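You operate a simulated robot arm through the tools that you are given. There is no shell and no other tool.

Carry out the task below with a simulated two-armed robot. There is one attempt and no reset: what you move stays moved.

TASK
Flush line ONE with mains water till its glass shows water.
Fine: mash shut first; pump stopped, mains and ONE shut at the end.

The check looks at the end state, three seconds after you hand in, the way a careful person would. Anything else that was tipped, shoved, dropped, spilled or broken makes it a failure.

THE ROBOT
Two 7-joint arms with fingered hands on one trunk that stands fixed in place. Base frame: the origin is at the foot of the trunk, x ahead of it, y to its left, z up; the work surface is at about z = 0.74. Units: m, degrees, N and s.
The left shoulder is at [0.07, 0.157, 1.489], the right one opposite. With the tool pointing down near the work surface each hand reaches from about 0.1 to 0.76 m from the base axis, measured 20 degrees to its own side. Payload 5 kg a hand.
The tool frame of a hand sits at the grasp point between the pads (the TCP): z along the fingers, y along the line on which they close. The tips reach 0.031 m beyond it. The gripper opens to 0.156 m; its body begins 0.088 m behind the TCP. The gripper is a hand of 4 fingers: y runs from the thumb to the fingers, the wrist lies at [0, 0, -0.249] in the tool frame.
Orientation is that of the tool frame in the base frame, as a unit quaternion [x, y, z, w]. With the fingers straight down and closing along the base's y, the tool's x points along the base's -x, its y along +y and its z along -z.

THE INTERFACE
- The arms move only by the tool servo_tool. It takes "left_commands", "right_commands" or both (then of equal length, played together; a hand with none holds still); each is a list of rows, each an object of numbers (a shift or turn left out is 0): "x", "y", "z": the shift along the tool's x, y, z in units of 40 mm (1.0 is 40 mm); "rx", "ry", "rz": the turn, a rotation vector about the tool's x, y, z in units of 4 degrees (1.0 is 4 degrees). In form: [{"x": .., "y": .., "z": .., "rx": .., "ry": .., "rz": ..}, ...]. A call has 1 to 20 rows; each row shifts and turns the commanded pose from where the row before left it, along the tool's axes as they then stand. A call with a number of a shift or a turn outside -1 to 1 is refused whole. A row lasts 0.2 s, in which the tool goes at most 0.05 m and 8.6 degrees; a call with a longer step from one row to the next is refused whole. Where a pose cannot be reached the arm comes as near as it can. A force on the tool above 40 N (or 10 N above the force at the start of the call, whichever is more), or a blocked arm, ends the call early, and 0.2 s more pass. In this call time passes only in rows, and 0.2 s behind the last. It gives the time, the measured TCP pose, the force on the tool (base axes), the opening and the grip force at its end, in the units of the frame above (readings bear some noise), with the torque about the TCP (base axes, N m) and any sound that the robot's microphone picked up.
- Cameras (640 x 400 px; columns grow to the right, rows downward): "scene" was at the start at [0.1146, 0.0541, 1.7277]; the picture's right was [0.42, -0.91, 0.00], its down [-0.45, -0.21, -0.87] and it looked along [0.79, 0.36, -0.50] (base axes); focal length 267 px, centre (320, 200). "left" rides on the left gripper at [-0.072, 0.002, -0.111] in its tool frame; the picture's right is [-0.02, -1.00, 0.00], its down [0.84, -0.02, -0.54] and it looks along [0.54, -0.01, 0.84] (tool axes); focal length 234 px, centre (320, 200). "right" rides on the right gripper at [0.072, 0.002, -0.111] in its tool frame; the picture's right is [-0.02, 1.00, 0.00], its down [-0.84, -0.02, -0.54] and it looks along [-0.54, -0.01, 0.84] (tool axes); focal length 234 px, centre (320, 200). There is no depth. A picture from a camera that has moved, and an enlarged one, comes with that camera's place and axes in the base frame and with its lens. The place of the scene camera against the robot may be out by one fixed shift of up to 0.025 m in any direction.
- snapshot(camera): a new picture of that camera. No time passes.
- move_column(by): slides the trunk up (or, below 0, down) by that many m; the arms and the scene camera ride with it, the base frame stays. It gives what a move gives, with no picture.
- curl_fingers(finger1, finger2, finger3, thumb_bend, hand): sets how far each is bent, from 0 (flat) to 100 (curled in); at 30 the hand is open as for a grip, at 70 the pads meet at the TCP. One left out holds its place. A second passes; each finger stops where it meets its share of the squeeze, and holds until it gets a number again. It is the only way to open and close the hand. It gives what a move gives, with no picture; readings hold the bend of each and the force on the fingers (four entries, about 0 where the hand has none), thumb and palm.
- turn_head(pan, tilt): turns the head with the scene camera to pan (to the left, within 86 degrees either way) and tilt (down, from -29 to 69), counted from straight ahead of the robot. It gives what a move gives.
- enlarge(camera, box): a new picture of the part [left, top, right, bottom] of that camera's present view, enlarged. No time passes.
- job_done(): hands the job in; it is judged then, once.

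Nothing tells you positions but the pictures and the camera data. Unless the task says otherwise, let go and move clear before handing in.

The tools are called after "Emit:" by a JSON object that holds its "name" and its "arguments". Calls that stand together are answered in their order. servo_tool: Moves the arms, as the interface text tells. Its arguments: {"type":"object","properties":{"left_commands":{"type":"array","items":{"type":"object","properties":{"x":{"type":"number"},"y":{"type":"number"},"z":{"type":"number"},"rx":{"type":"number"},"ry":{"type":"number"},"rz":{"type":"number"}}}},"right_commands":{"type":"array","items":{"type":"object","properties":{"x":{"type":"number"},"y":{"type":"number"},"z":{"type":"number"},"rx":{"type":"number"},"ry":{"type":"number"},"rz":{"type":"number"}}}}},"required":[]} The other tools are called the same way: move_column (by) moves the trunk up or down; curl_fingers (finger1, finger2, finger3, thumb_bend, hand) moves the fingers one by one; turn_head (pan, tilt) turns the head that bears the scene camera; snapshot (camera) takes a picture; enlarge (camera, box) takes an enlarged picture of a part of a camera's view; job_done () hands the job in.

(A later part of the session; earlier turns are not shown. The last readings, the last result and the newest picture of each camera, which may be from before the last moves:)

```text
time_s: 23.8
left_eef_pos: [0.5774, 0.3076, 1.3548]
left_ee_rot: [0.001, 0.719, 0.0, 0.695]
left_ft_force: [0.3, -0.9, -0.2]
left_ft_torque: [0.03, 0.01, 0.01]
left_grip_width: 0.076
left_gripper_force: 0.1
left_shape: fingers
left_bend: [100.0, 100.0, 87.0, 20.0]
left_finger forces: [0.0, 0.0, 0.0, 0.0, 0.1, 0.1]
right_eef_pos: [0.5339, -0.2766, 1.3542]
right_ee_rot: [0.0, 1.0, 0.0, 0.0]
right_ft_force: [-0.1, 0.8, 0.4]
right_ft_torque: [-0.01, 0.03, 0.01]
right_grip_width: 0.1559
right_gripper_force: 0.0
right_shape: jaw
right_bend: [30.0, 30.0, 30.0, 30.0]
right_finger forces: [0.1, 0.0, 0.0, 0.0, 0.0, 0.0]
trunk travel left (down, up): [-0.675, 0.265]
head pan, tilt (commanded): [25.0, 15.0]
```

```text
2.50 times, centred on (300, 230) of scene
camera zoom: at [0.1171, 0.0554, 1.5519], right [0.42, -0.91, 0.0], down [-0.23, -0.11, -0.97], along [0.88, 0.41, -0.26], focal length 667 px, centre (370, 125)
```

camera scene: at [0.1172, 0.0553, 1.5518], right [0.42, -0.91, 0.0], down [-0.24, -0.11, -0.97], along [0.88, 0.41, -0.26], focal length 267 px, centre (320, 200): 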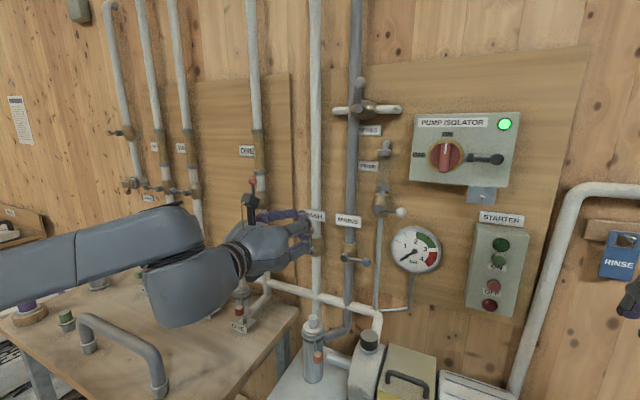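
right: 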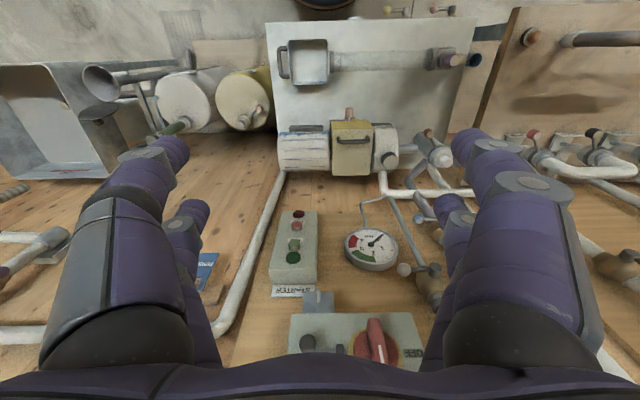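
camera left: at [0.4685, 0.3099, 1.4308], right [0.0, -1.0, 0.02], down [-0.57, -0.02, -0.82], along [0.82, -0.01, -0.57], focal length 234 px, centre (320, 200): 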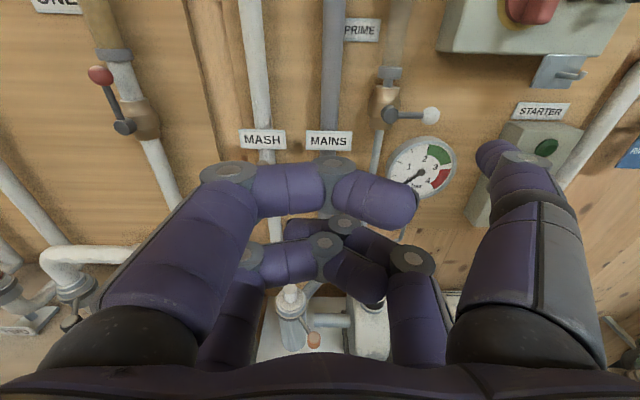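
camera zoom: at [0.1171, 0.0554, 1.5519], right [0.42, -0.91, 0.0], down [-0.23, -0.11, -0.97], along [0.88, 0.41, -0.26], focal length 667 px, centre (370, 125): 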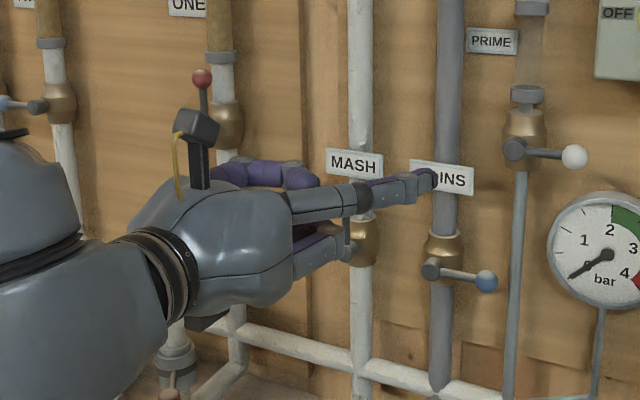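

A straight thumb at bend 30 sticks out about 4 cm past the curled fingers, which makes a slim poker. I set that up and move the left hand to the left of the MASH lever, still well back from the wall.

Emit:
{"name": "curl_fingers", "arguments": {"hand": "left", "thumb_bend": 30}}

Emit:
{"name": "servo_tool", "arguments": {"left_commands": [{"y": 0.95, "x": 0.675, "ry": -0.09}, {"y": 0.95, "x": 0.675, "ry": -0.09}, {"y": 0.95, "x": 0.675, "ry": -0.09}, {"y": 0.95, "x": 0.675, "ry": -0.09}, {"y": 0.95, "x": 0.675, "ry": -0.09}, {"y": 0.95, "x": 0.675, "ry": -0.09}, {"z": 1}, {"z": 1}, {"z": 1}, {}]}}

Emit:
{"name": "snapshot", "arguments": {"camera": "left"}}

Emit:
{"name": "snapshot", "arguments": {"camera": "scene"}}

```text
time_s: 24.8
left_eef_pos: [0.5771, 0.3092, 1.3552]
left_ee_rot: [0.0, 0.719, 0.0, 0.695]
left_ft_force: [-0.3, -0.5, 0.4]
left_ft_torque: [0.06, -0.01, -0.02]
left_grip_width: 0.0704
left_gripper_force: 0.1
left_shape: fingers
left_bend: [100.0, 100.0, 87.0, 30.0]
left_finger forces: [0.0, 0.0, 0.1, 0.1, 0.0, 0.0]
right_eef_pos: [0.5327, -0.2773, 1.3518]
right_ee_rot: [-0.001, 1.0, 0.0, 0.0]
right_ft_force: [0.4, 0.4, -0.7]
right_ft_torque: [-0.03, -0.02, -0.01]
right_grip_width: 0.156
right_gripper_force: 0.1
right_shape: jaw
right_bend: [30.0, 30.0, 30.0, 30.0]
right_finger forces: [0.1, 0.1, 0.0, 0.0, 0.0, 0.0]
trunk travel left (down, up): [-0.675, 0.265]
head pan, tilt (commanded): [25.0, 15.0]
```

```text
time_s: 27.0
left_eef_pos: [0.6936, 0.5342, 1.1941]
left_ee_rot: [0.0, 0.706, 0.001, 0.708]
left_ft_force: [-0.6, 0.4, -0.7]
left_ft_torque: [-0.01, 0.0, 0.01]
left_grip_width: 0.0704
left_gripper_force: 0.1
left_shape: fingers
left_bend: [100.0, 100.0, 87.0, 30.0]
left_finger forces: [0.0, 0.1, 0.1, 0.0, 0.0, 0.1]
right_eef_pos: [0.5317, -0.2776, 1.3532]
right_ee_rot: [0.0, 1.0, 0.0, 0.0]
right_ft_force: [-0.3, 0.3, 0.2]
right_ft_torque: [0.02, 0.0, 0.0]
right_grip_width: 0.1559
right_gripper_force: 0.1
right_shape: jaw
right_bend: [30.0, 30.0, 30.0, 30.0]
right_finger forces: [0.0, 0.0, 0.0, 0.1, 0.0, 0.0]
trunk travel left (down, up): [-0.675, 0.265]
head pan, tilt (commanded): [25.0, 15.0]
```

```text
taken
camera left: at [0.5818, 0.5358, 1.2653], right [0.0, -1.0, 0.02], down [-0.54, -0.02, -0.84], along [0.84, -0.01, -0.54], focal length 234 px, centre (320, 200)
```

left: 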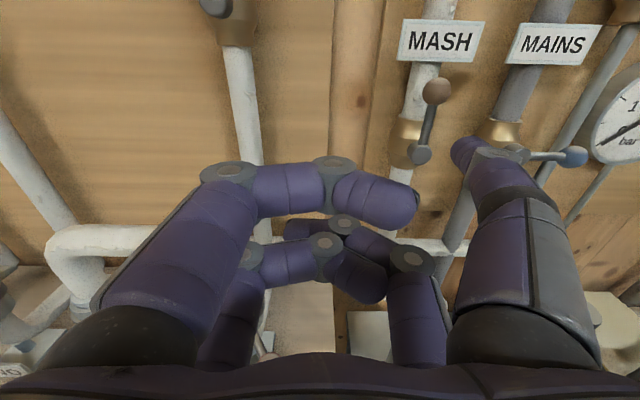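

```text
taken
camera scene: at [0.1162, 0.0553, 1.552], right [0.42, -0.91, 0.0], down [-0.23, -0.11, -0.97], along [0.88, 0.41, -0.26], focal length 267 px, centre (320, 200)
```

scene: 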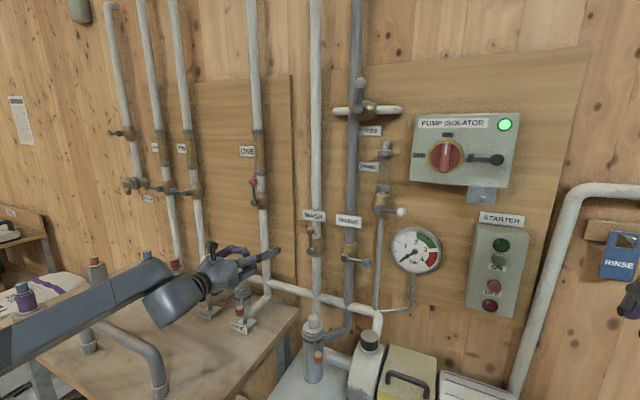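

MASH knob triangulates to (0.853, 0.412, 1.232), pivot z≈1.165; the thumb tip is about 3 cm left of the lever. I advance toward the wall beside the lever.

Emit:
{"name": "servo_tool", "arguments": {"left_commands": [{"z": 0.7}, {"z": 0.7}, {"z": 0.7}, {"z": 0.7}, {"z": 0.6}, {}]}}

Emit:
{"name": "snapshot", "arguments": {"camera": "left"}}

Emit:
{"name": "enlarge", "arguments": {"camera": "scene", "box": [220, 180, 400, 300]}}

```text
time_s: 28.4
left_eef_pos: [0.7645, 0.5435, 1.2114]
left_ee_rot: [0.024, 0.721, 0.005, 0.693]
left_ft_force: [-0.4, 0.3, 0.1]
left_ft_torque: [-0.02, 0.01, -0.08]
left_grip_width: 0.0702
left_gripper_force: 0.1
left_shape: fingers
left_bend: [100.0, 100.0, 87.0, 30.0]
left_finger forces: [0.1, 0.0, 0.0, 0.0, 0.0, 0.1]
left hand out of reach, approached as far as the arm can: row 2, 3, 4, 5
right_eef_pos: [0.5348, -0.2747, 1.3536]
right_ee_rot: [0.001, 1.0, -0.001, -0.001]
right_ft_force: [0.2, 0.0, -0.4]
right_ft_torque: [-0.02, 0.03, -0.03]
right_grip_width: 0.1559
right_gripper_force: 0.1
right_shape: jaw
right_bend: [30.0, 30.0, 30.0, 30.0]
right_finger forces: [0.0, 0.1, 0.0, 0.1, 0.0, 0.0]
trunk travel left (down, up): [-0.675, 0.265]
head pan, tilt (commanded): [25.0, 15.0]
```

```text
taken
camera left: at [0.656, 0.5447, 1.2878], right [-0.03, -1.0, -0.02], down [-0.58, 0.03, -0.82], along [0.82, -0.01, -0.58], focal length 234 px, centre (320, 200)
```

left: 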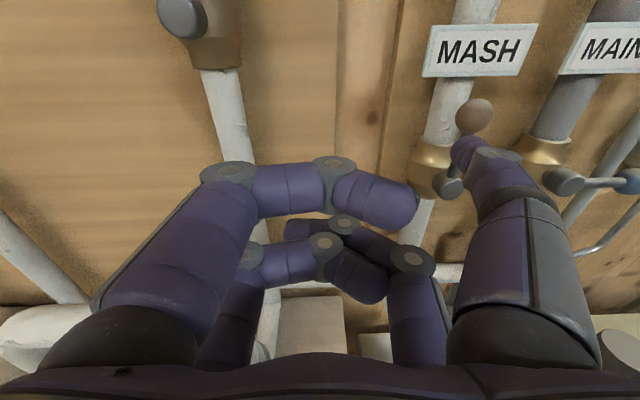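

```text
3.33 times, centred on (310, 240) of scene
camera zoom: at [0.1187, 0.0581, 1.5517], right [0.42, -0.91, 0.0], down [-0.24, -0.11, -0.97], along [0.87, 0.41, -0.26], focal length 889 px, centre (353, 67)
```

zoom: 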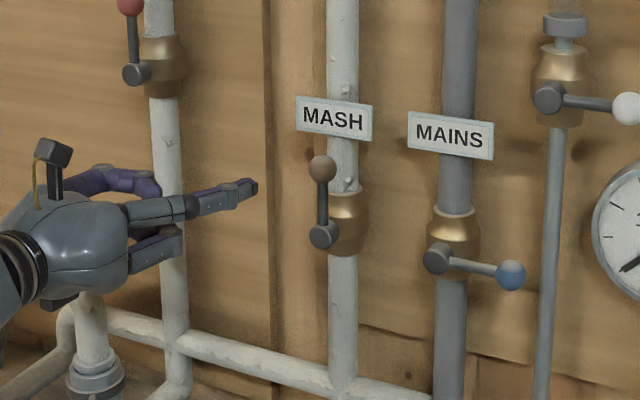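

The arm ran out of reach with the hand square to the wall; I need to point the hand along the line from the shoulder. I back off, yaw the hand left about 20° and look again.

Emit:
{"name": "servo_tool", "arguments": {"left_commands": [{"z": -0.8}, {"z": -0.8}, {"z": -0.8}, {"z": -0.8}, {"rx": -1}, {"rx": -1}, {"rx": -1}, {"rx": -1}, {"rx": -1}, {}]}}

Emit:
{"name": "snapshot", "arguments": {"camera": "left"}}

```text
time_s: 30.6
left_eef_pos: [0.6237, 0.5667, 1.2204]
left_ee_rot: [-0.097, 0.708, 0.13, 0.687]
left_ft_force: [-0.1, 0.4, -0.5]
left_ft_torque: [0.0, -0.01, 0.01]
left_grip_width: 0.0699
left_gripper_force: 0.0
left_shape: fingers
left_bend: [100.0, 100.0, 87.0, 30.0]
left_finger forces: [0.1, 0.1, 0.1, 0.0, 0.0, 0.0]
left hand out of reach, approached as far as the arm can: row 5, 6
right_eef_pos: [0.5324, -0.2766, 1.3528]
right_ee_rot: [-0.001, 1.0, 0.0, 0.0]
right_ft_force: [-0.2, 0.3, -0.3]
right_ft_torque: [0.0, -0.01, -0.01]
right_grip_width: 0.1556
right_gripper_force: 0.0
right_shape: jaw
right_bend: [30.0, 30.0, 30.0, 30.0]
right_finger forces: [0.0, 0.1, 0.0, 0.0, 0.0, 0.0]
trunk travel left (down, up): [-0.675, 0.265]
head pan, tilt (commanded): [25.0, 15.0]
```

```text
taken
camera left: at [0.5198, 0.5301, 1.2937], right [0.32, -0.95, -0.03], down [-0.54, -0.16, -0.83], along [0.78, 0.28, -0.56], focal length 234 px, centre (320, 200)
```

left: 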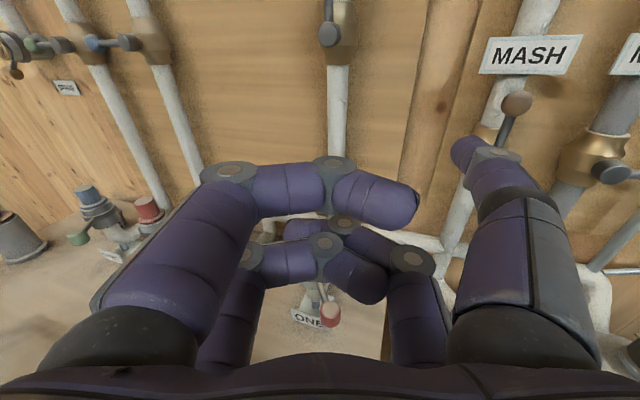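

The rotation worked (hand yawed about 18°). I bring the thumb tip to about (0.80, 0.455, 1.218), left of the MASH lever, level the roll, and check.

Emit:
{"name": "servo_tool", "arguments": {"left_commands": [{"z": 0.83, "y": -0.63, "x": 0.17, "rz": -0.25}, {"z": 0.83, "y": -0.63, "x": 0.17, "rz": -0.25}, {"z": 0.83, "y": -0.63, "x": 0.17, "rz": -0.23}, {}]}}

Emit:
{"name": "snapshot", "arguments": {"camera": "left"}}

Emit:
{"name": "enlarge", "arguments": {"camera": "scene", "box": [220, 180, 400, 300]}}

```text
time_s: 31.6
left_eef_pos: [0.696, 0.5535, 1.2201]
left_ee_rot: [-0.112, 0.707, 0.112, 0.689]
left_ft_force: [-0.1, 0.7, -0.7]
left_ft_torque: [-0.05, -0.03, -0.02]
left_grip_width: 0.0701
left_gripper_force: 0.1
left_shape: fingers
left_bend: [100.0, 100.0, 87.0, 30.0]
left_finger forces: [0.1, 0.0, 0.1, 0.0, 0.1, 0.0]
left hand out of reach, approached as far as the arm can: row 2, 3
right_eef_pos: [0.5335, -0.2771, 1.3524]
right_ee_rot: [0.001, 1.0, -0.001, 0.0]
right_ft_force: [0.3, -0.1, 0.6]
right_ft_torque: [-0.03, 0.03, 0.0]
right_grip_width: 0.1559
right_gripper_force: 0.0
right_shape: jaw
right_bend: [30.0, 30.0, 30.0, 30.0]
right_finger forces: [0.1, 0.1, 0.0, 0.0, 0.0, 0.0]
trunk travel left (down, up): [-0.675, 0.265]
head pan, tilt (commanded): [25.0, 15.0]
```

```text
taken
camera left: at [0.5912, 0.5208, 1.2941], right [0.31, -0.95, 0.02], down [-0.53, -0.19, -0.82], along [0.79, 0.25, -0.57], focal length 234 px, centre (320, 200)
```

left: 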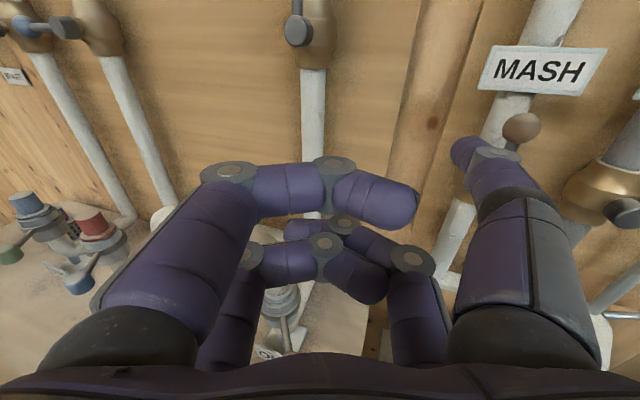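

```text
3.33 times, centred on (310, 240) of scene
camera zoom: at [0.1182, 0.0557, 1.5518], right [0.42, -0.91, 0.0], down [-0.24, -0.11, -0.97], along [0.88, 0.41, -0.26], focal length 889 px, centre (353, 67)
```

zoom: 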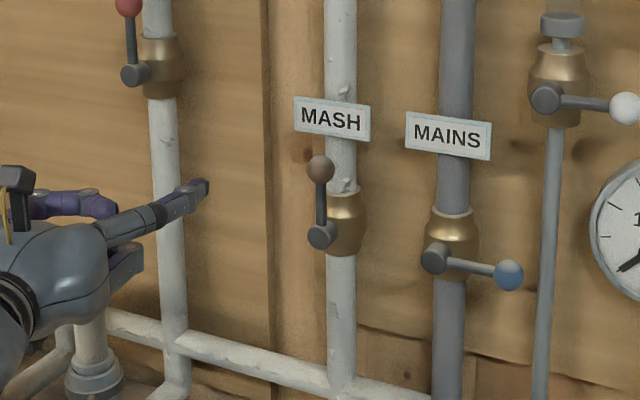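

The arm reports out of reach again well inside its span, so some joint is at its limit. I look at the left arm's posture.

Emit:
{"name": "turn_head", "arguments": {"pan": 70, "tilt": 30}}

Emit:
{"name": "snapshot", "arguments": {"camera": "scene"}}

```text
time_s: 32.7
left_eef_pos: [0.6952, 0.5528, 1.2201]
left_ee_rot: [-0.112, 0.708, 0.112, 0.688]
left_ft_force: [0.2, 1.6, 0.4]
left_ft_torque: [-0.01, 0.0, 0.0]
left_grip_width: 0.0703
left_gripper_force: 0.1
left_shape: fingers
left_bend: [100.0, 100.0, 87.0, 30.0]
left_finger forces: [0.0, 0.0, 0.0, 0.0, 0.0, 0.0]
right_eef_pos: [0.5339, -0.2772, 1.352]
right_ee_rot: [0.0, 1.0, 0.001, 0.001]
right_ft_force: [-0.6, -0.3, -0.2]
right_ft_torque: [-0.01, 0.02, 0.03]
right_grip_width: 0.156
right_gripper_force: 0.1
right_shape: jaw
right_bend: [30.0, 30.0, 30.0, 30.0]
right_finger forces: [0.0, 0.0, 0.1, 0.0, 0.1, 0.1]
trunk travel left (down, up): [-0.675, 0.265]
head pan, tilt (commanded): [70.0, 30.0]
```

```text
taken
camera scene: at [0.0637, 0.1009, 1.5277], right [0.94, -0.34, 0.0], down [-0.17, -0.47, -0.87], along [0.3, 0.81, -0.5], focal length 267 px, centre (320, 200)
```

scene: 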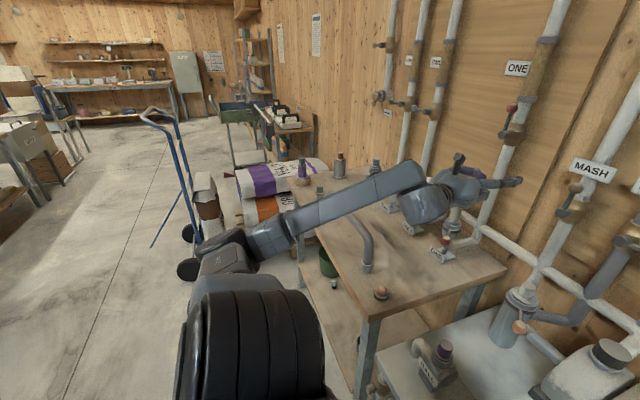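

The elbow sits far out to the left and the wrist is near a limit with this roll; earlier drift suggests rolling the hand positively about its axis relieves it. I back off and roll 90° so the thumb is at the bottom.

Emit:
{"name": "servo_tool", "arguments": {"left_commands": [{"z": -1}, {"z": -1}, {"rz": 1}, {"rz": 1}, {"rz": 1}, {"rz": 1}, {"rz": 1}, {"rz": 1}, {"rz": 1}, {"rz": 1}, {"rz": 1}, {"rz": 1}, {"rz": 1}, {"rz": 1}, {"rz": 1}, {"rz": 1}, {"rz": 1}, {"rz": 1}, {"rz": 1}, {"rz": 1}]}}

Emit:
{"name": "servo_tool", "arguments": {"left_commands": [{"rz": 1}, {"rz": 1}, {"rz": 1}, {"rz": 1}, {}]}}

Emit:
{"name": "turn_head", "arguments": {"pan": 40, "tilt": 20}}

Emit:
{"name": "snapshot", "arguments": {"camera": "scene"}}

Emit:
{"name": "snapshot", "arguments": {"camera": "left"}}

```text
time_s: 36.9
left_eef_pos: [0.6181, 0.5278, 1.222]
left_ee_rot: [0.323, 0.638, 0.497, 0.492]
left_ft_force: [-0.1, 0.0, 0.4]
left_ft_torque: [0.02, 0.02, 0.04]
left_grip_width: 0.0705
left_gripper_force: 0.1
left_shape: fingers
left_bend: [100.0, 100.0, 87.0, 30.0]
left_finger forces: [0.0, 0.0, 0.1, 0.1, 0.1, 0.1]
right_eef_pos: [0.5335, -0.277, 1.3525]
right_ee_rot: [0.0, 1.0, 0.0, 0.0]
right_ft_force: [0.9, -0.2, 0.2]
right_ft_torque: [0.0, 0.01, -0.02]
right_grip_width: 0.1557
right_gripper_force: 0.1
right_shape: jaw
right_bend: [30.0, 30.0, 30.0, 30.0]
right_finger forces: [0.0, 0.0, 0.0, 0.0, 0.0, 0.0]
trunk travel left (down, up): [-0.675, 0.265]
head pan, tilt (commanded): [70.0, 30.0]
```

```text
time_s: 38.1
left_eef_pos: [0.6184, 0.5272, 1.223]
left_ee_rot: [0.409, 0.586, 0.56, 0.419]
left_ft_force: [0.8, 0.3, -0.7]
left_ft_torque: [-0.05, 0.03, 0.01]
left_grip_width: 0.0704
left_gripper_force: 0.2
left_shape: fingers
left_bend: [100.0, 100.0, 87.0, 30.0]
left_finger forces: [0.0, 0.0, 0.0, 0.0, 0.1, 0.1]
right_eef_pos: [0.5334, -0.277, 1.353]
right_ee_rot: [0.0, 1.0, 0.0, 0.0]
right_ft_force: [0.1, 0.2, -0.8]
right_ft_torque: [-0.01, -0.02, 0.01]
right_grip_width: 0.1558
right_gripper_force: 0.0
right_shape: jaw
right_bend: [30.0, 30.0, 30.0, 30.0]
right_finger forces: [0.0, 0.0, 0.0, 0.1, 0.0, 0.1]
trunk travel left (down, up): [-0.675, 0.265]
head pan, tilt (commanded): [70.0, 30.0]
```

```text
time_s: 39.0
left_eef_pos: [0.6183, 0.5266, 1.2228]
left_ee_rot: [0.408, 0.587, 0.561, 0.419]
left_ft_force: [-0.2, -0.1, -0.3]
left_ft_torque: [-0.02, -0.01, -0.04]
left_grip_width: 0.0702
left_gripper_force: 0.0
left_shape: fingers
left_bend: [100.0, 100.0, 87.0, 30.0]
left_finger forces: [0.0, 0.0, 0.0, 0.0, 0.0, 0.0]
right_eef_pos: [0.5331, -0.2777, 1.3525]
right_ee_rot: [0.0, 1.0, 0.0, 0.0]
right_ft_force: [-0.3, -0.1, -0.3]
right_ft_torque: [0.0, -0.05, 0.01]
right_grip_width: 0.1559
right_gripper_force: 0.1
right_shape: jaw
right_bend: [30.0, 30.0, 30.0, 30.0]
right_finger forces: [0.0, 0.0, 0.0, 0.0, 0.0, 0.1]
trunk travel left (down, up): [-0.675, 0.265]
head pan, tilt (commanded): [40.0, 20.0]
```

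```text
taken
camera scene: at [0.1037, 0.0759, 1.5437], right [0.64, -0.77, 0.0], down [-0.26, -0.22, -0.94], along [0.72, 0.6, -0.34], focal length 267 px, centre (320, 200)
```

scene: 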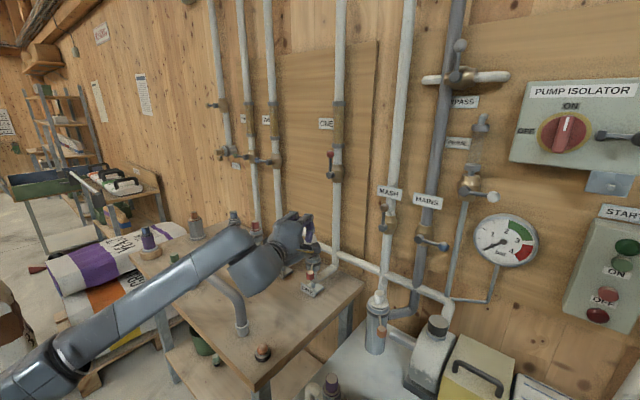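

```text
taken
camera left: at [0.5353, 0.4242, 1.2289], right [0.0, -0.06, -1.0], down [-0.78, 0.62, -0.04], along [0.62, 0.78, -0.05], focal length 234 px, centre (320, 200)
```

left: 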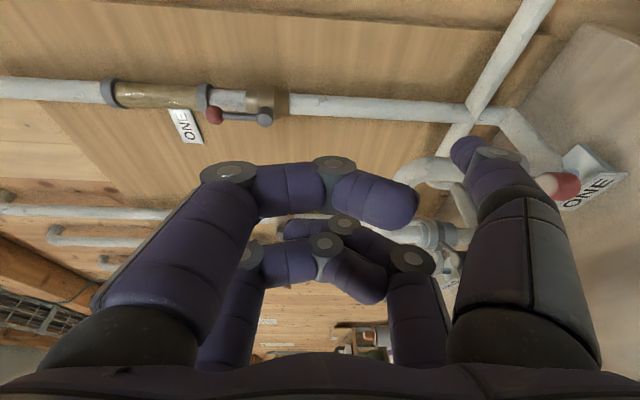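

The roll went without limit trouble; tool y is now up and the hand still points 18° left. I move up/right and then forward so the thumb tip comes to about (0.80, 0.455, 1.218).

Emit:
{"name": "servo_tool", "arguments": {"left_commands": [{"y": 0.675, "x": -0.838}, {"y": 0.675, "x": -0.838}, {"y": 0.675, "x": -0.838}, {"z": 0.74}, {"z": 0.74}, {"z": 0.74}, {"z": 0.74}, {}]}}

Emit:
{"name": "snapshot", "arguments": {"camera": "left"}}

Emit:
{"name": "snapshot", "arguments": {"camera": "scene"}}

```text
time_s: 40.8
left_eef_pos: [0.7623, 0.4749, 1.3039]
left_ee_rot: [0.408, 0.589, 0.559, 0.417]
left_ft_force: [-0.7, 1.1, 0.2]
left_ft_torque: [0.04, 0.02, -0.03]
left_grip_width: 0.0704
left_gripper_force: 0.0
left_shape: fingers
left_bend: [100.0, 100.0, 87.0, 30.0]
left_finger forces: [0.0, 0.1, 0.1, 0.0, 0.0, 0.1]
right_eef_pos: [0.5338, -0.2763, 1.353]
right_ee_rot: [0.001, 1.0, 0.0, 0.0]
right_ft_force: [-0.5, 0.9, 0.0]
right_ft_torque: [-0.01, -0.01, 0.01]
right_grip_width: 0.156
right_gripper_force: 0.0
right_shape: jaw
right_bend: [30.0, 30.0, 30.0, 30.0]
right_finger forces: [0.0, 0.0, 0.1, 0.0, 0.0, 0.0]
trunk travel left (down, up): [-0.675, 0.265]
head pan, tilt (commanded): [40.0, 20.0]
```

```text
taken
camera left: at [0.6798, 0.3713, 1.3109], right [-0.01, -0.06, -1.0], down [-0.78, 0.62, -0.04], along [0.62, 0.78, -0.05], focal length 234 px, centre (320, 200)
```

left: 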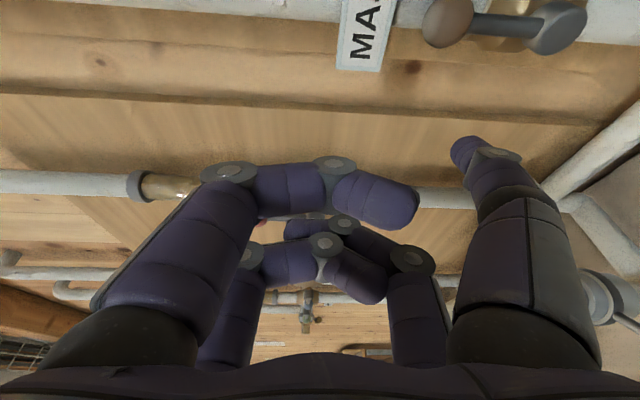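

```text
taken
camera scene: at [0.1038, 0.0766, 1.5437], right [0.64, -0.77, 0.0], down [-0.26, -0.22, -0.94], along [0.72, 0.6, -0.34], focal length 267 px, centre (320, 200)
```

scene: 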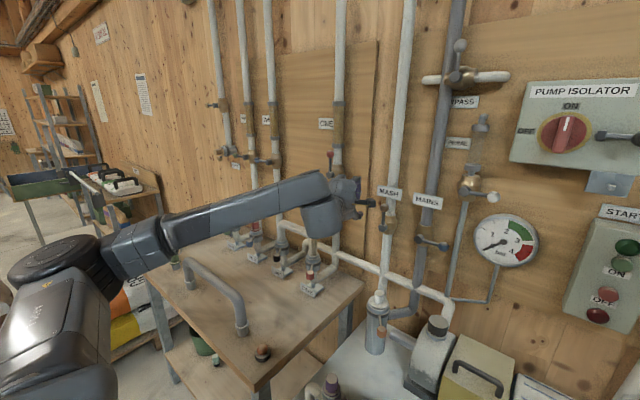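

The arm reaches well in this pose, and MASH lever is in the left camera's view right of centre-top (knob z≈1.23, pivot z≈1.16). I move the thumb forward to the lever's left side.

Emit:
{"name": "servo_tool", "arguments": {"left_commands": [{"z": 0.5, "x": -0.25}, {"z": 0.5, "x": -0.25}, {"z": 0.5, "x": -0.25}, {}]}}

Emit:
{"name": "snapshot", "arguments": {"camera": "left"}}

Emit:
{"name": "enlarge", "arguments": {"camera": "scene", "box": [310, 140, 470, 280]}}

```text
time_s: 41.8
left_eef_pos: [0.8206, 0.4515, 1.3422]
left_ee_rot: [0.407, 0.588, 0.56, 0.418]
left_ft_force: [0.1, 0.0, 0.0]
left_ft_torque: [-0.01, -0.02, 0.01]
left_grip_width: 0.0704
left_gripper_force: 0.1
left_shape: fingers
left_bend: [100.0, 100.0, 87.0, 30.0]
left_finger forces: [0.0, 0.0, 0.0, 0.0, 0.1, 0.0]
left hand out of reach, approached as far as the arm can: row 1, 2
right_eef_pos: [0.536, -0.2754, 1.351]
right_ee_rot: [0.0, 1.0, 0.0, -0.001]
right_ft_force: [-0.2, -0.1, -0.7]
right_ft_torque: [-0.05, 0.05, 0.03]
right_grip_width: 0.156
right_gripper_force: 0.1
right_shape: jaw
right_bend: [30.0, 30.0, 30.0, 30.0]
right_finger forces: [0.0, 0.1, 0.1, 0.0, 0.0, 0.0]
trunk travel left (down, up): [-0.675, 0.265]
head pan, tilt (commanded): [40.0, 20.0]
```

```text
taken
camera left: at [0.7381, 0.3483, 1.3488], right [0.0, -0.06, -1.0], down [-0.78, 0.62, -0.04], along [0.62, 0.78, -0.05], focal length 234 px, centre (320, 200)
```

left: 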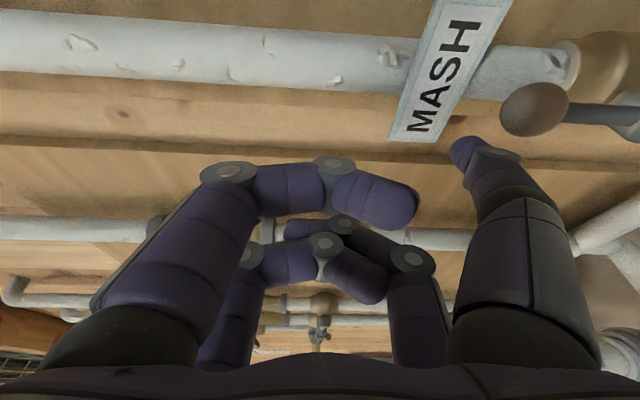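

```text
2.86 times, centred on (390, 210) of scene
camera zoom: at [0.1071, 0.0771, 1.5433], right [0.64, -0.77, 0.0], down [-0.26, -0.22, -0.94], along [0.72, 0.6, -0.34], focal length 762 px, centre (120, 171)
```

zoom: 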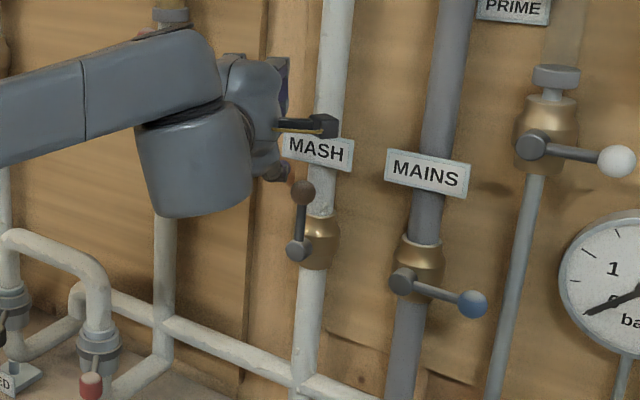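

The arm drifted upward at its limit: it seems to dislike low targets relative to the shoulder. I back off a little and lower the trunk by 0.12 m so that the target sits higher relative to the shoulder.

Emit:
{"name": "servo_tool", "arguments": {"left_commands": [{"z": -0.75, "x": 0.2}, {"z": -0.75, "x": 0.2}, {}]}}

Emit:
{"name": "move_column", "arguments": {"by": -0.12}}

Emit:
{"name": "snapshot", "arguments": {"camera": "left"}}

Emit:
{"name": "snapshot", "arguments": {"camera": "scene"}}

```text
time_s: 42.6
left_eef_pos: [0.7565, 0.4457, 1.3454]
left_ee_rot: [0.408, 0.587, 0.561, 0.418]
left_ft_force: [-0.2, 0.0, -0.3]
left_ft_torque: [0.02, -0.01, 0.01]
left_grip_width: 0.0699
left_gripper_force: 0.2
left_shape: fingers
left_bend: [100.0, 100.0, 87.0, 30.0]
left_finger forces: [0.1, 0.0, 0.0, 0.1, 0.0, 0.1]
right_eef_pos: [0.5334, -0.2776, 1.3523]
right_ee_rot: [0.001, 1.0, 0.0, -0.001]
right_ft_force: [0.4, -1.2, 0.2]
right_ft_torque: [-0.01, 0.0, 0.01]
right_grip_width: 0.1557
right_gripper_force: 0.1
right_shape: jaw
right_bend: [30.0, 30.0, 30.0, 30.0]
right_finger forces: [0.1, 0.0, 0.0, 0.0, 0.0, 0.0]
trunk travel left (down, up): [-0.675, 0.265]
head pan, tilt (commanded): [40.0, 20.0]
```

```text
time_s: 44.1
left_eef_pos: [0.7569, 0.447, 1.2259]
left_ee_rot: [0.407, 0.587, 0.561, 0.418]
left_ft_force: [-0.5, -0.4, 1.4]
left_ft_torque: [0.01, 0.02, 0.02]
left_grip_width: 0.0704
left_gripper_force: 0.2
left_shape: fingers
left_bend: [100.0, 100.0, 87.0, 30.0]
left_finger forces: [0.0, 0.1, 0.1, 0.0, 0.0, 0.0]
right_eef_pos: [0.5333, -0.2773, 1.2331]
right_ee_rot: [0.0, 1.0, 0.001, 0.0]
right_ft_force: [-1.1, -0.1, 0.5]
right_ft_torque: [0.05, -0.05, 0.01]
right_grip_width: 0.1557
right_gripper_force: 0.1
right_shape: jaw
right_bend: [30.0, 30.0, 30.0, 30.0]
right_finger forces: [0.1, 0.0, 0.1, 0.0, 0.1, 0.0]
trunk travel left (down, up): [-0.555, 0.385]
head pan, tilt (commanded): [40.0, 20.0]
```

```text
taken
camera left: at [0.6746, 0.3436, 1.2316], right [0.0, -0.06, -1.0], down [-0.78, 0.62, -0.04], along [0.62, 0.78, -0.05], focal length 234 px, centre (320, 200)
```

left: 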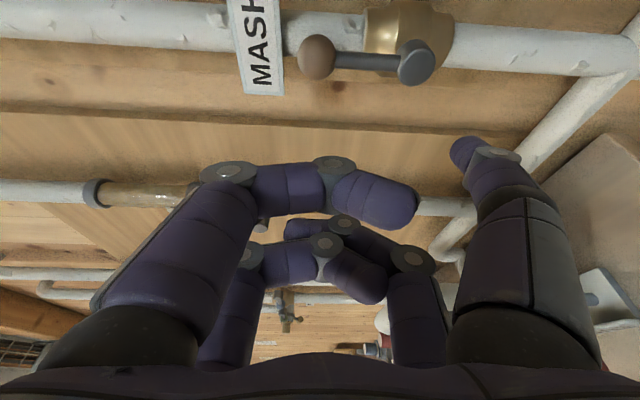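

```text
taken
camera scene: at [0.1036, 0.0758, 1.4238], right [0.64, -0.77, 0.0], down [-0.26, -0.22, -0.94], along [0.72, 0.6, -0.34], focal length 267 px, centre (320, 200)
```

scene: 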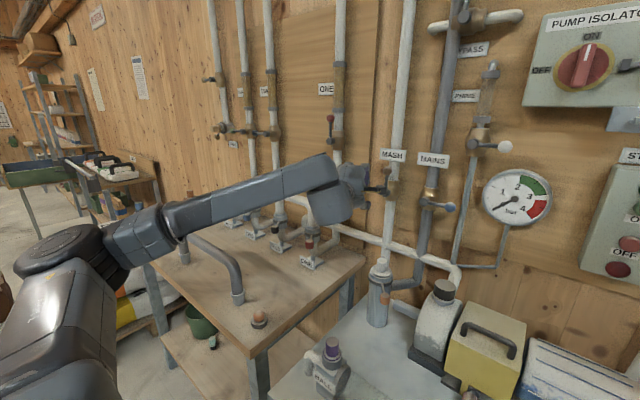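

With the shoulder lower, the lever is at pivot (0.853, 0.409, 1.16). I raise the hand so the thumb tip is level with the upper lever, staying to its left.

Emit:
{"name": "servo_tool", "arguments": {"left_commands": [{"y": 0.94, "x": 0.2, "z": 0.1}, {"y": 0.94, "x": 0.2, "z": 0.1}, {"z": 0.5, "x": -0.2}, {"z": 0.5, "x": -0.2}, {}]}}

Emit:
{"name": "snapshot", "arguments": {"camera": "left"}}

```text
time_s: 45.3
left_eef_pos: [0.803, 0.4664, 1.3015]
left_ee_rot: [0.407, 0.587, 0.561, 0.419]
left_ft_force: [0.8, 0.4, 0.7]
left_ft_torque: [0.0, 0.04, -0.04]
left_grip_width: 0.0704
left_gripper_force: 0.1
left_shape: fingers
left_bend: [100.0, 100.0, 87.0, 30.0]
left_finger forces: [0.0, 0.0, 0.0, 0.0, 0.0, 0.0]
right_eef_pos: [0.532, -0.2781, 1.2336]
right_ee_rot: [0.0, 1.0, 0.0, 0.0]
right_ft_force: [0.4, 0.2, 0.2]
right_ft_torque: [0.0, 0.03, 0.01]
right_grip_width: 0.1557
right_gripper_force: 0.1
right_shape: jaw
right_bend: [30.0, 30.0, 30.0, 30.0]
right_finger forces: [0.1, 0.0, 0.0, 0.1, 0.1, 0.1]
trunk travel left (down, up): [-0.555, 0.385]
head pan, tilt (commanded): [40.0, 20.0]
```

```text
taken
camera left: at [0.7209, 0.3634, 1.3063], right [0.0, -0.06, -1.0], down [-0.78, 0.62, -0.04], along [0.62, 0.78, -0.05], focal length 234 px, centre (320, 200)
```

left: 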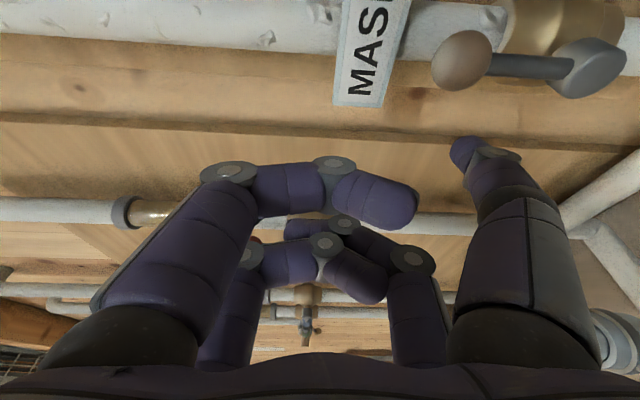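

The reach is fine now. I go the last 2.5 cm forward so the thumb overlaps the lever's depth on its left side.

Emit:
{"name": "servo_tool", "arguments": {"left_commands": [{"z": 0.3, "x": -0.15}, {"z": 0.3, "x": -0.15}, {}]}}

Emit:
{"name": "snapshot", "arguments": {"camera": "left"}}

Emit:
{"name": "enlarge", "arguments": {"camera": "scene", "box": [310, 130, 470, 240]}}

```text
time_s: 46.1
left_eef_pos: [0.8297, 0.4612, 1.2996]
left_ee_rot: [0.408, 0.587, 0.56, 0.419]
left_ft_force: [-0.2, 0.1, -0.3]
left_ft_torque: [0.0, -0.02, 0.0]
left_grip_width: 0.07
left_gripper_force: 0.1
left_shape: fingers
left_bend: [100.0, 100.0, 87.0, 30.0]
left_finger forces: [0.1, 0.0, 0.0, 0.0, 0.1, 0.0]
right_eef_pos: [0.5325, -0.2772, 1.2324]
right_ee_rot: [0.0, 1.0, 0.0, 0.0]
right_ft_force: [-0.2, 0.3, -0.8]
right_ft_torque: [0.03, 0.0, -0.02]
right_grip_width: 0.1557
right_gripper_force: 0.2
right_shape: jaw
right_bend: [30.0, 30.0, 30.0, 30.0]
right_finger forces: [0.0, 0.0, 0.0, 0.0, 0.0, 0.0]
trunk travel left (down, up): [-0.555, 0.385]
head pan, tilt (commanded): [40.0, 20.0]
```

```text
taken
camera left: at [0.7477, 0.3583, 1.3054], right [0.0, -0.06, -1.0], down [-0.78, 0.62, -0.04], along [0.62, 0.78, -0.05], focal length 234 px, centre (320, 200)
```

left: 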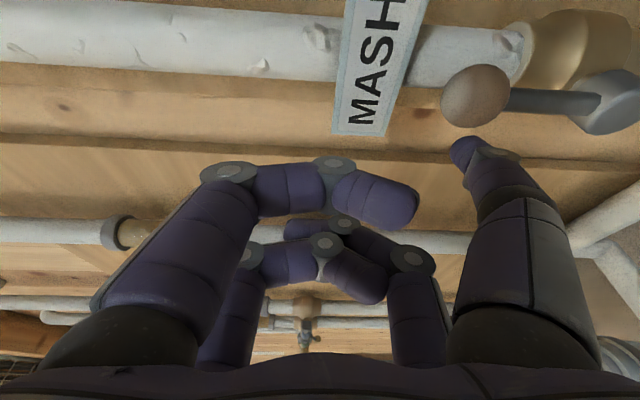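

```text
3.64 times, centred on (390, 185) of scene
camera zoom: at [0.1034, 0.0759, 1.4238], right [0.64, -0.77, 0.0], down [-0.26, -0.22, -0.94], along [0.72, 0.6, -0.34], focal length 970 px, centre (66, 254)
```

zoom: 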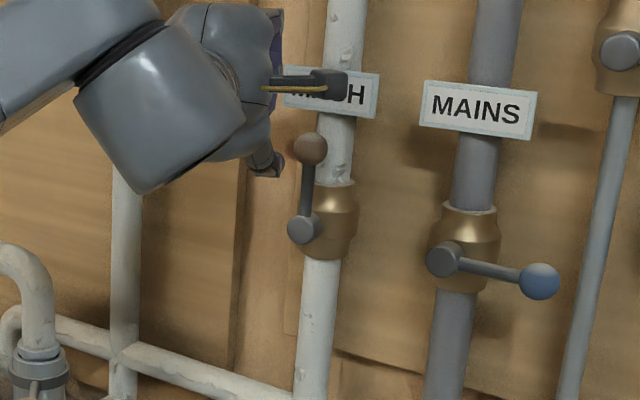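

The thumb tip sits just left of the MASH knob at lever depth. Now I push it rightward in an arc about the pivot to shut MASH.

Emit:
{"name": "servo_tool", "arguments": {"left_commands": [{"x": -0.273, "z": -0.09, "y": -0.11}, {"x": -0.273, "z": -0.09, "y": -0.11}, {"x": -0.3, "z": -0.1, "y": 0.01}, {"x": -0.3, "z": -0.1, "y": 0.01}, {}]}}

Emit:
{"name": "snapshot", "arguments": {"camera": "left"}}

Emit:
{"name": "enlarge", "arguments": {"camera": "scene", "box": [310, 130, 470, 240]}}

```text
time_s: 47.5
left_eef_pos: [0.83, 0.4295, 1.2945]
left_ee_rot: [0.401, 0.592, 0.568, 0.408]
left_ft_force: [-4.6, 33.7, -2.8]
left_ft_torque: [2.96, 0.46, 0.76]
left_grip_width: 0.0697
left_gripper_force: 15.6
left_shape: fingers
left_bend: [100.0, 100.0, 87.0, 31.0]
left_finger forces: [0.0, 0.0, 0.0, 0.0, 32.4, 0.0]
right_eef_pos: [0.5296, -0.2788, 1.2341]
right_ee_rot: [0.005, 1.0, 0.0, 0.001]
right_ft_force: [-0.8, -1.2, -0.5]
right_ft_torque: [0.08, 0.01, 0.04]
right_grip_width: 0.1561
right_gripper_force: 0.0
right_shape: jaw
right_bend: [30.0, 30.0, 30.0, 30.0]
right_finger forces: [0.0, 0.0, 0.0, 0.0, 0.0, 0.0]
trunk travel left (down, up): [-0.555, 0.385]
head pan, tilt (commanded): [40.0, 20.0]
stopped in row 5 (left hand): the force on the tool passed its limit at 40 N (the readings are from after the stop); the commanded pose is now the measured one
```

```text
taken
camera left: at [0.7504, 0.3239, 1.2988], right [0.0, -0.05, -1.0], down [-0.8, 0.6, -0.03], along [0.6, 0.8, -0.05], focal length 234 px, centre (320, 200)
```

left: 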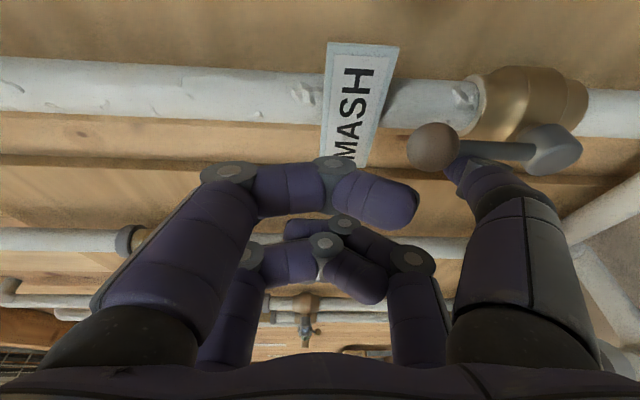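

```text
3.64 times, centred on (390, 185) of scene
camera zoom: at [0.1011, 0.0794, 1.4238], right [0.64, -0.77, 0.0], down [-0.26, -0.22, -0.94], along [0.72, 0.6, -0.34], focal length 970 px, centre (66, 254)
```

zoom: 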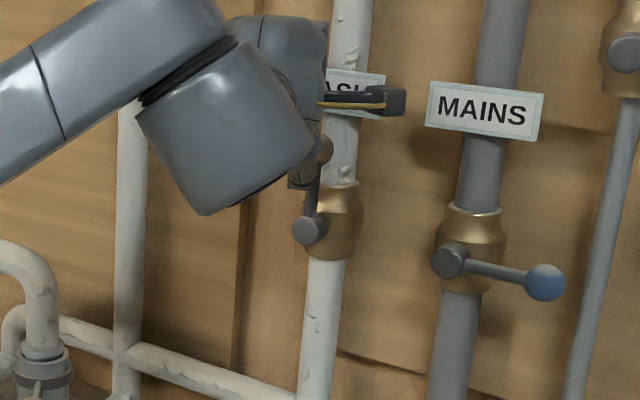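

MASH would not budge to the right with about 35 N (lever still vertical), so it probably closes to the left. I go round to the lever's right side.

Emit:
{"name": "servo_tool", "arguments": {"left_commands": [{"x": 0.47, "z": 0.17}, {"z": -0.53, "x": 0.19}, {"z": -0.53, "x": 0.19}, {"x": -0.66, "z": -0.245}, {"x": -0.66, "z": -0.245}, {"x": -0.66, "z": -0.245}, {}]}}

Emit:
{"name": "snapshot", "arguments": {"camera": "left"}}

Emit:
{"name": "enlarge", "arguments": {"camera": "scene", "box": [310, 130, 470, 240]}}

```text
time_s: 49.1
left_eef_pos: [0.7849, 0.3532, 1.2956]
left_ee_rot: [0.406, 0.588, 0.564, 0.414]
left_ft_force: [-0.7, 0.1, 0.1]
left_ft_torque: [-0.01, 0.01, -0.02]
left_grip_width: 0.0703
left_gripper_force: 0.1
left_shape: fingers
left_bend: [100.0, 100.0, 87.0, 30.0]
left_finger forces: [0.0, 0.0, 0.1, 0.0, 0.0, 0.0]
right_eef_pos: [0.5316, -0.2803, 1.233]
right_ee_rot: [0.003, 1.0, 0.0, 0.0]
right_ft_force: [0.2, -1.0, -0.2]
right_ft_torque: [0.01, 0.03, 0.0]
right_grip_width: 0.1557
right_gripper_force: 0.1
right_shape: jaw
right_bend: [30.0, 30.0, 30.0, 30.0]
right_finger forces: [0.0, 0.1, 0.0, 0.0, 0.0, 0.0]
trunk travel left (down, up): [-0.555, 0.385]
head pan, tilt (commanded): [40.0, 20.0]
```

```text
taken
camera left: at [0.7031, 0.2487, 1.3014], right [0.0, -0.06, -1.0], down [-0.79, 0.61, -0.03], along [0.61, 0.79, -0.05], focal length 234 px, centre (320, 200)
```

left: 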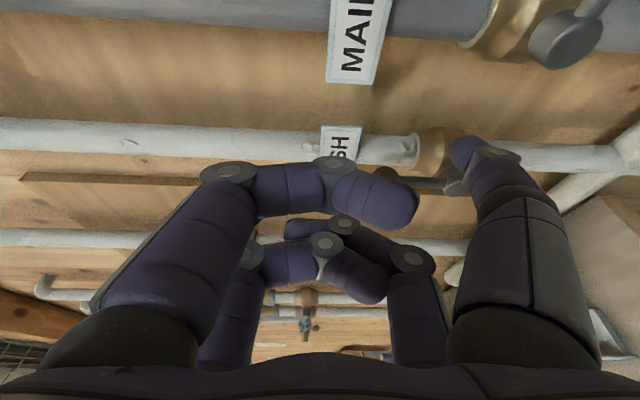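

```text
3.64 times, centred on (390, 185) of scene
camera zoom: at [0.104, 0.076, 1.4237], right [0.64, -0.77, 0.0], down [-0.26, -0.22, -0.94], along [0.72, 0.6, -0.34], focal length 970 px, centre (66, 254)
```

zoom: 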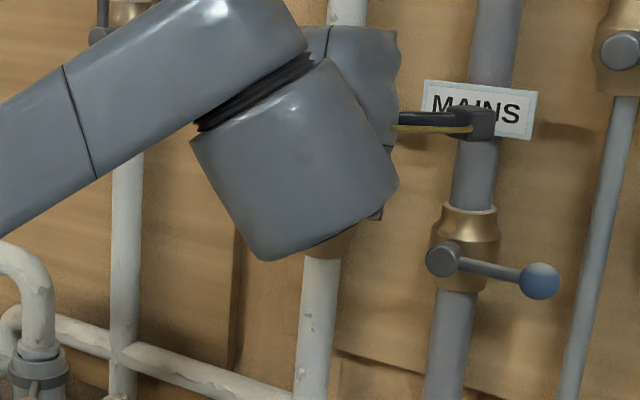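

Now I go forward on the right side of the MASH lever and push left.

Emit:
{"name": "servo_tool", "arguments": {"left_commands": [{"z": 0.5, "x": -0.175}, {"z": 0.5, "x": -0.175}, {"x": 0.6, "z": 0.21}, {"x": 0.6, "z": 0.21}, {"x": 0.3, "z": 0.1}, {"x": 0.3, "z": 0.1}, {"x": 0.2, "z": 0.07}, {}]}}

Emit:
{"name": "snapshot", "arguments": {"camera": "left"}}

Emit:
{"name": "enlarge", "arguments": {"camera": "scene", "box": [310, 130, 470, 240]}}

```text
time_s: 50.9
left_eef_pos: [0.8281, 0.4383, 1.2927]
left_ee_rot: [0.405, 0.589, 0.564, 0.414]
left_ft_force: [0.3, 0.4, 0.2]
left_ft_torque: [0.01, -0.01, 0.03]
left_grip_width: 0.07
left_gripper_force: 0.1
left_shape: fingers
left_bend: [100.0, 100.0, 87.0, 30.0]
left_finger forces: [0.0, 0.0, 0.1, 0.1, 0.1, 0.0]
right_eef_pos: [0.532, -0.2806, 1.2331]
right_ee_rot: [0.002, 1.0, 0.002, 0.0]
right_ft_force: [0.4, 0.1, -0.1]
right_ft_torque: [-0.02, 0.0, 0.03]
right_grip_width: 0.1559
right_gripper_force: 0.0
right_shape: jaw
right_bend: [30.0, 30.0, 30.0, 30.0]
right_finger forces: [0.0, 0.1, 0.0, 0.1, 0.0, 0.0]
trunk travel left (down, up): [-0.555, 0.385]
head pan, tilt (commanded): [40.0, 20.0]
```

```text
taken
camera left: at [0.746, 0.3341, 1.2985], right [0.0, -0.06, -1.0], down [-0.79, 0.61, -0.03], along [0.61, 0.79, -0.05], focal length 234 px, centre (320, 200)
```

left: 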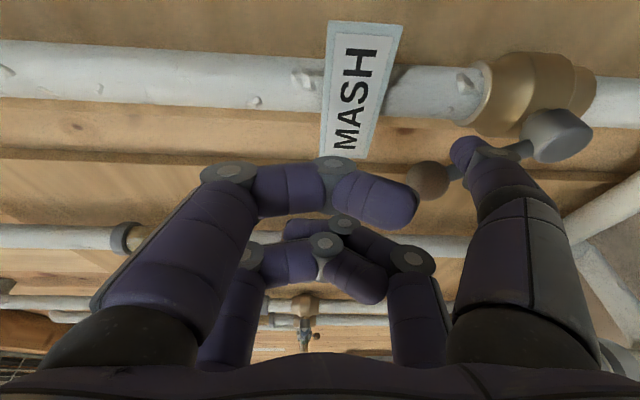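

```text
3.64 times, centred on (390, 185) of scene
camera zoom: at [0.1037, 0.0756, 1.4238], right [0.64, -0.77, 0.0], down [-0.26, -0.22, -0.94], along [0.72, 0.6, -0.34], focal length 970 px, centre (66, 254)
```

zoom: 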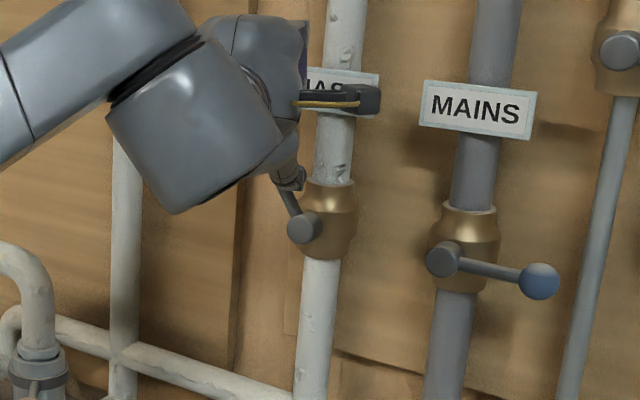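

The lever moves freely to the left. I carry on along the arc, down to horizontal.

Emit:
{"name": "servo_tool", "arguments": {"left_commands": [{"x": 0.205, "z": 0.07, "y": -0.11}, {"x": 0.205, "z": 0.07, "y": -0.11}, {"x": 0.177, "z": 0.065, "y": -0.26}, {"x": 0.177, "z": 0.065, "y": -0.26}, {"x": 0.05, "z": 0.02, "y": -0.25}, {}]}}

Emit:
{"name": "snapshot", "arguments": {"camera": "left"}}

Emit:
{"name": "enlarge", "arguments": {"camera": "scene", "box": [310, 130, 470, 240]}}

```text
time_s: 52.3
left_eef_pos: [0.826, 0.4707, 1.2551]
left_ee_rot: [0.404, 0.588, 0.564, 0.416]
left_ft_force: [-1.8, -1.9, 7.1]
left_ft_torque: [-0.25, -0.1, -0.07]
left_grip_width: 0.0667
left_gripper_force: 3.9
left_shape: fingers
left_bend: [100.0, 100.0, 87.0, 32.0]
left_finger forces: [0.0, 0.0, 0.0, 0.1, 7.4, 0.1]
right_eef_pos: [0.5311, -0.2806, 1.2337]
right_ee_rot: [0.003, 1.0, 0.001, 0.0]
right_ft_force: [0.0, 0.1, 0.1]
right_ft_torque: [0.0, -0.03, 0.02]
right_grip_width: 0.1561
right_gripper_force: 0.0
right_shape: jaw
right_bend: [30.0, 30.0, 30.0, 30.0]
right_finger forces: [0.0, 0.0, 0.0, 0.1, 0.1, 0.1]
trunk travel left (down, up): [-0.555, 0.385]
head pan, tilt (commanded): [40.0, 20.0]
```

```text
taken
camera left: at [0.7446, 0.3666, 1.2598], right [0.0, -0.06, -1.0], down [-0.79, 0.61, -0.04], along [0.61, 0.79, -0.05], focal length 234 px, centre (320, 200)
```

left: 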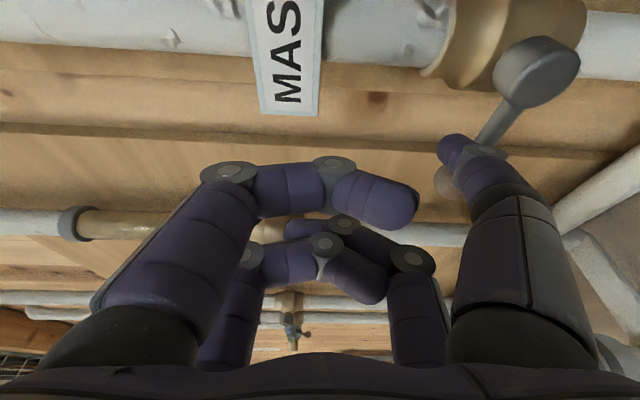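

```text
3.64 times, centred on (390, 185) of scene
camera zoom: at [0.1024, 0.0752, 1.424], right [0.64, -0.77, 0.0], down [-0.26, -0.22, -0.94], along [0.72, 0.6, -0.34], focal length 970 px, centre (66, 254)
```

zoom: 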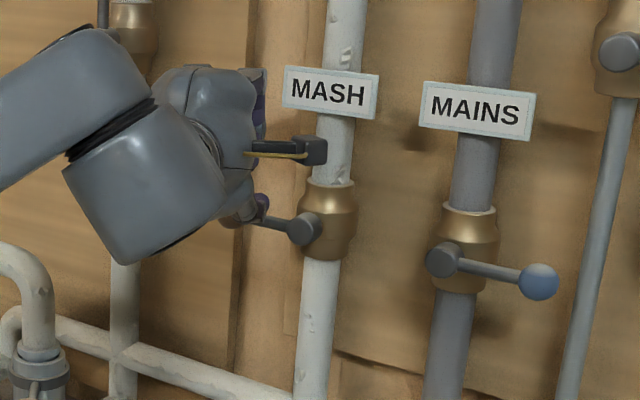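

The MASH lever looks nearly horizontal. I press down a few millimetres more to seat it on its stop.

Emit:
{"name": "servo_tool", "arguments": {"left_commands": [{"y": -0.12}, {"y": -0.12}, {"y": -0.12}, {}]}}

Emit:
{"name": "snapshot", "arguments": {"camera": "left"}}

```text
time_s: 53.3
left_eef_pos: [0.8238, 0.4689, 1.2428]
left_ee_rot: [0.404, 0.587, 0.565, 0.416]
left_ft_force: [-8.2, -3.1, 17.6]
left_ft_torque: [-0.46, 0.01, -0.21]
left_grip_width: 0.0618
left_gripper_force: 9.6
left_shape: fingers
left_bend: [100.0, 100.0, 87.0, 36.0]
left_finger forces: [0.1, 0.0, 0.1, 0.1, 19.0, 0.0]
right_eef_pos: [0.5284, -0.2811, 1.2349]
right_ee_rot: [0.003, 1.0, 0.001, 0.002]
right_ft_force: [-0.2, -0.6, -0.3]
right_ft_torque: [0.01, -0.02, -0.04]
right_grip_width: 0.1559
right_gripper_force: 0.0
right_shape: jaw
right_bend: [30.0, 30.0, 30.0, 30.0]
right_finger forces: [0.0, 0.0, 0.0, 0.0, 0.1, 0.1]
trunk travel left (down, up): [-0.555, 0.385]
head pan, tilt (commanded): [40.0, 20.0]
```

```text
taken
camera left: at [0.7415, 0.3652, 1.2479], right [0.0, -0.06, -1.0], down [-0.79, 0.61, -0.04], along [0.61, 0.79, -0.04], focal length 234 px, centre (320, 200)
```

left: 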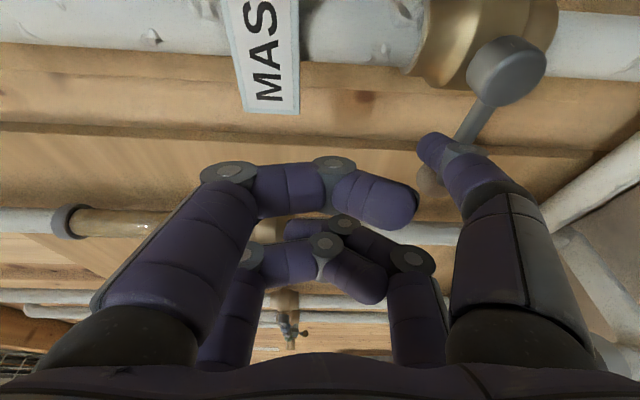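

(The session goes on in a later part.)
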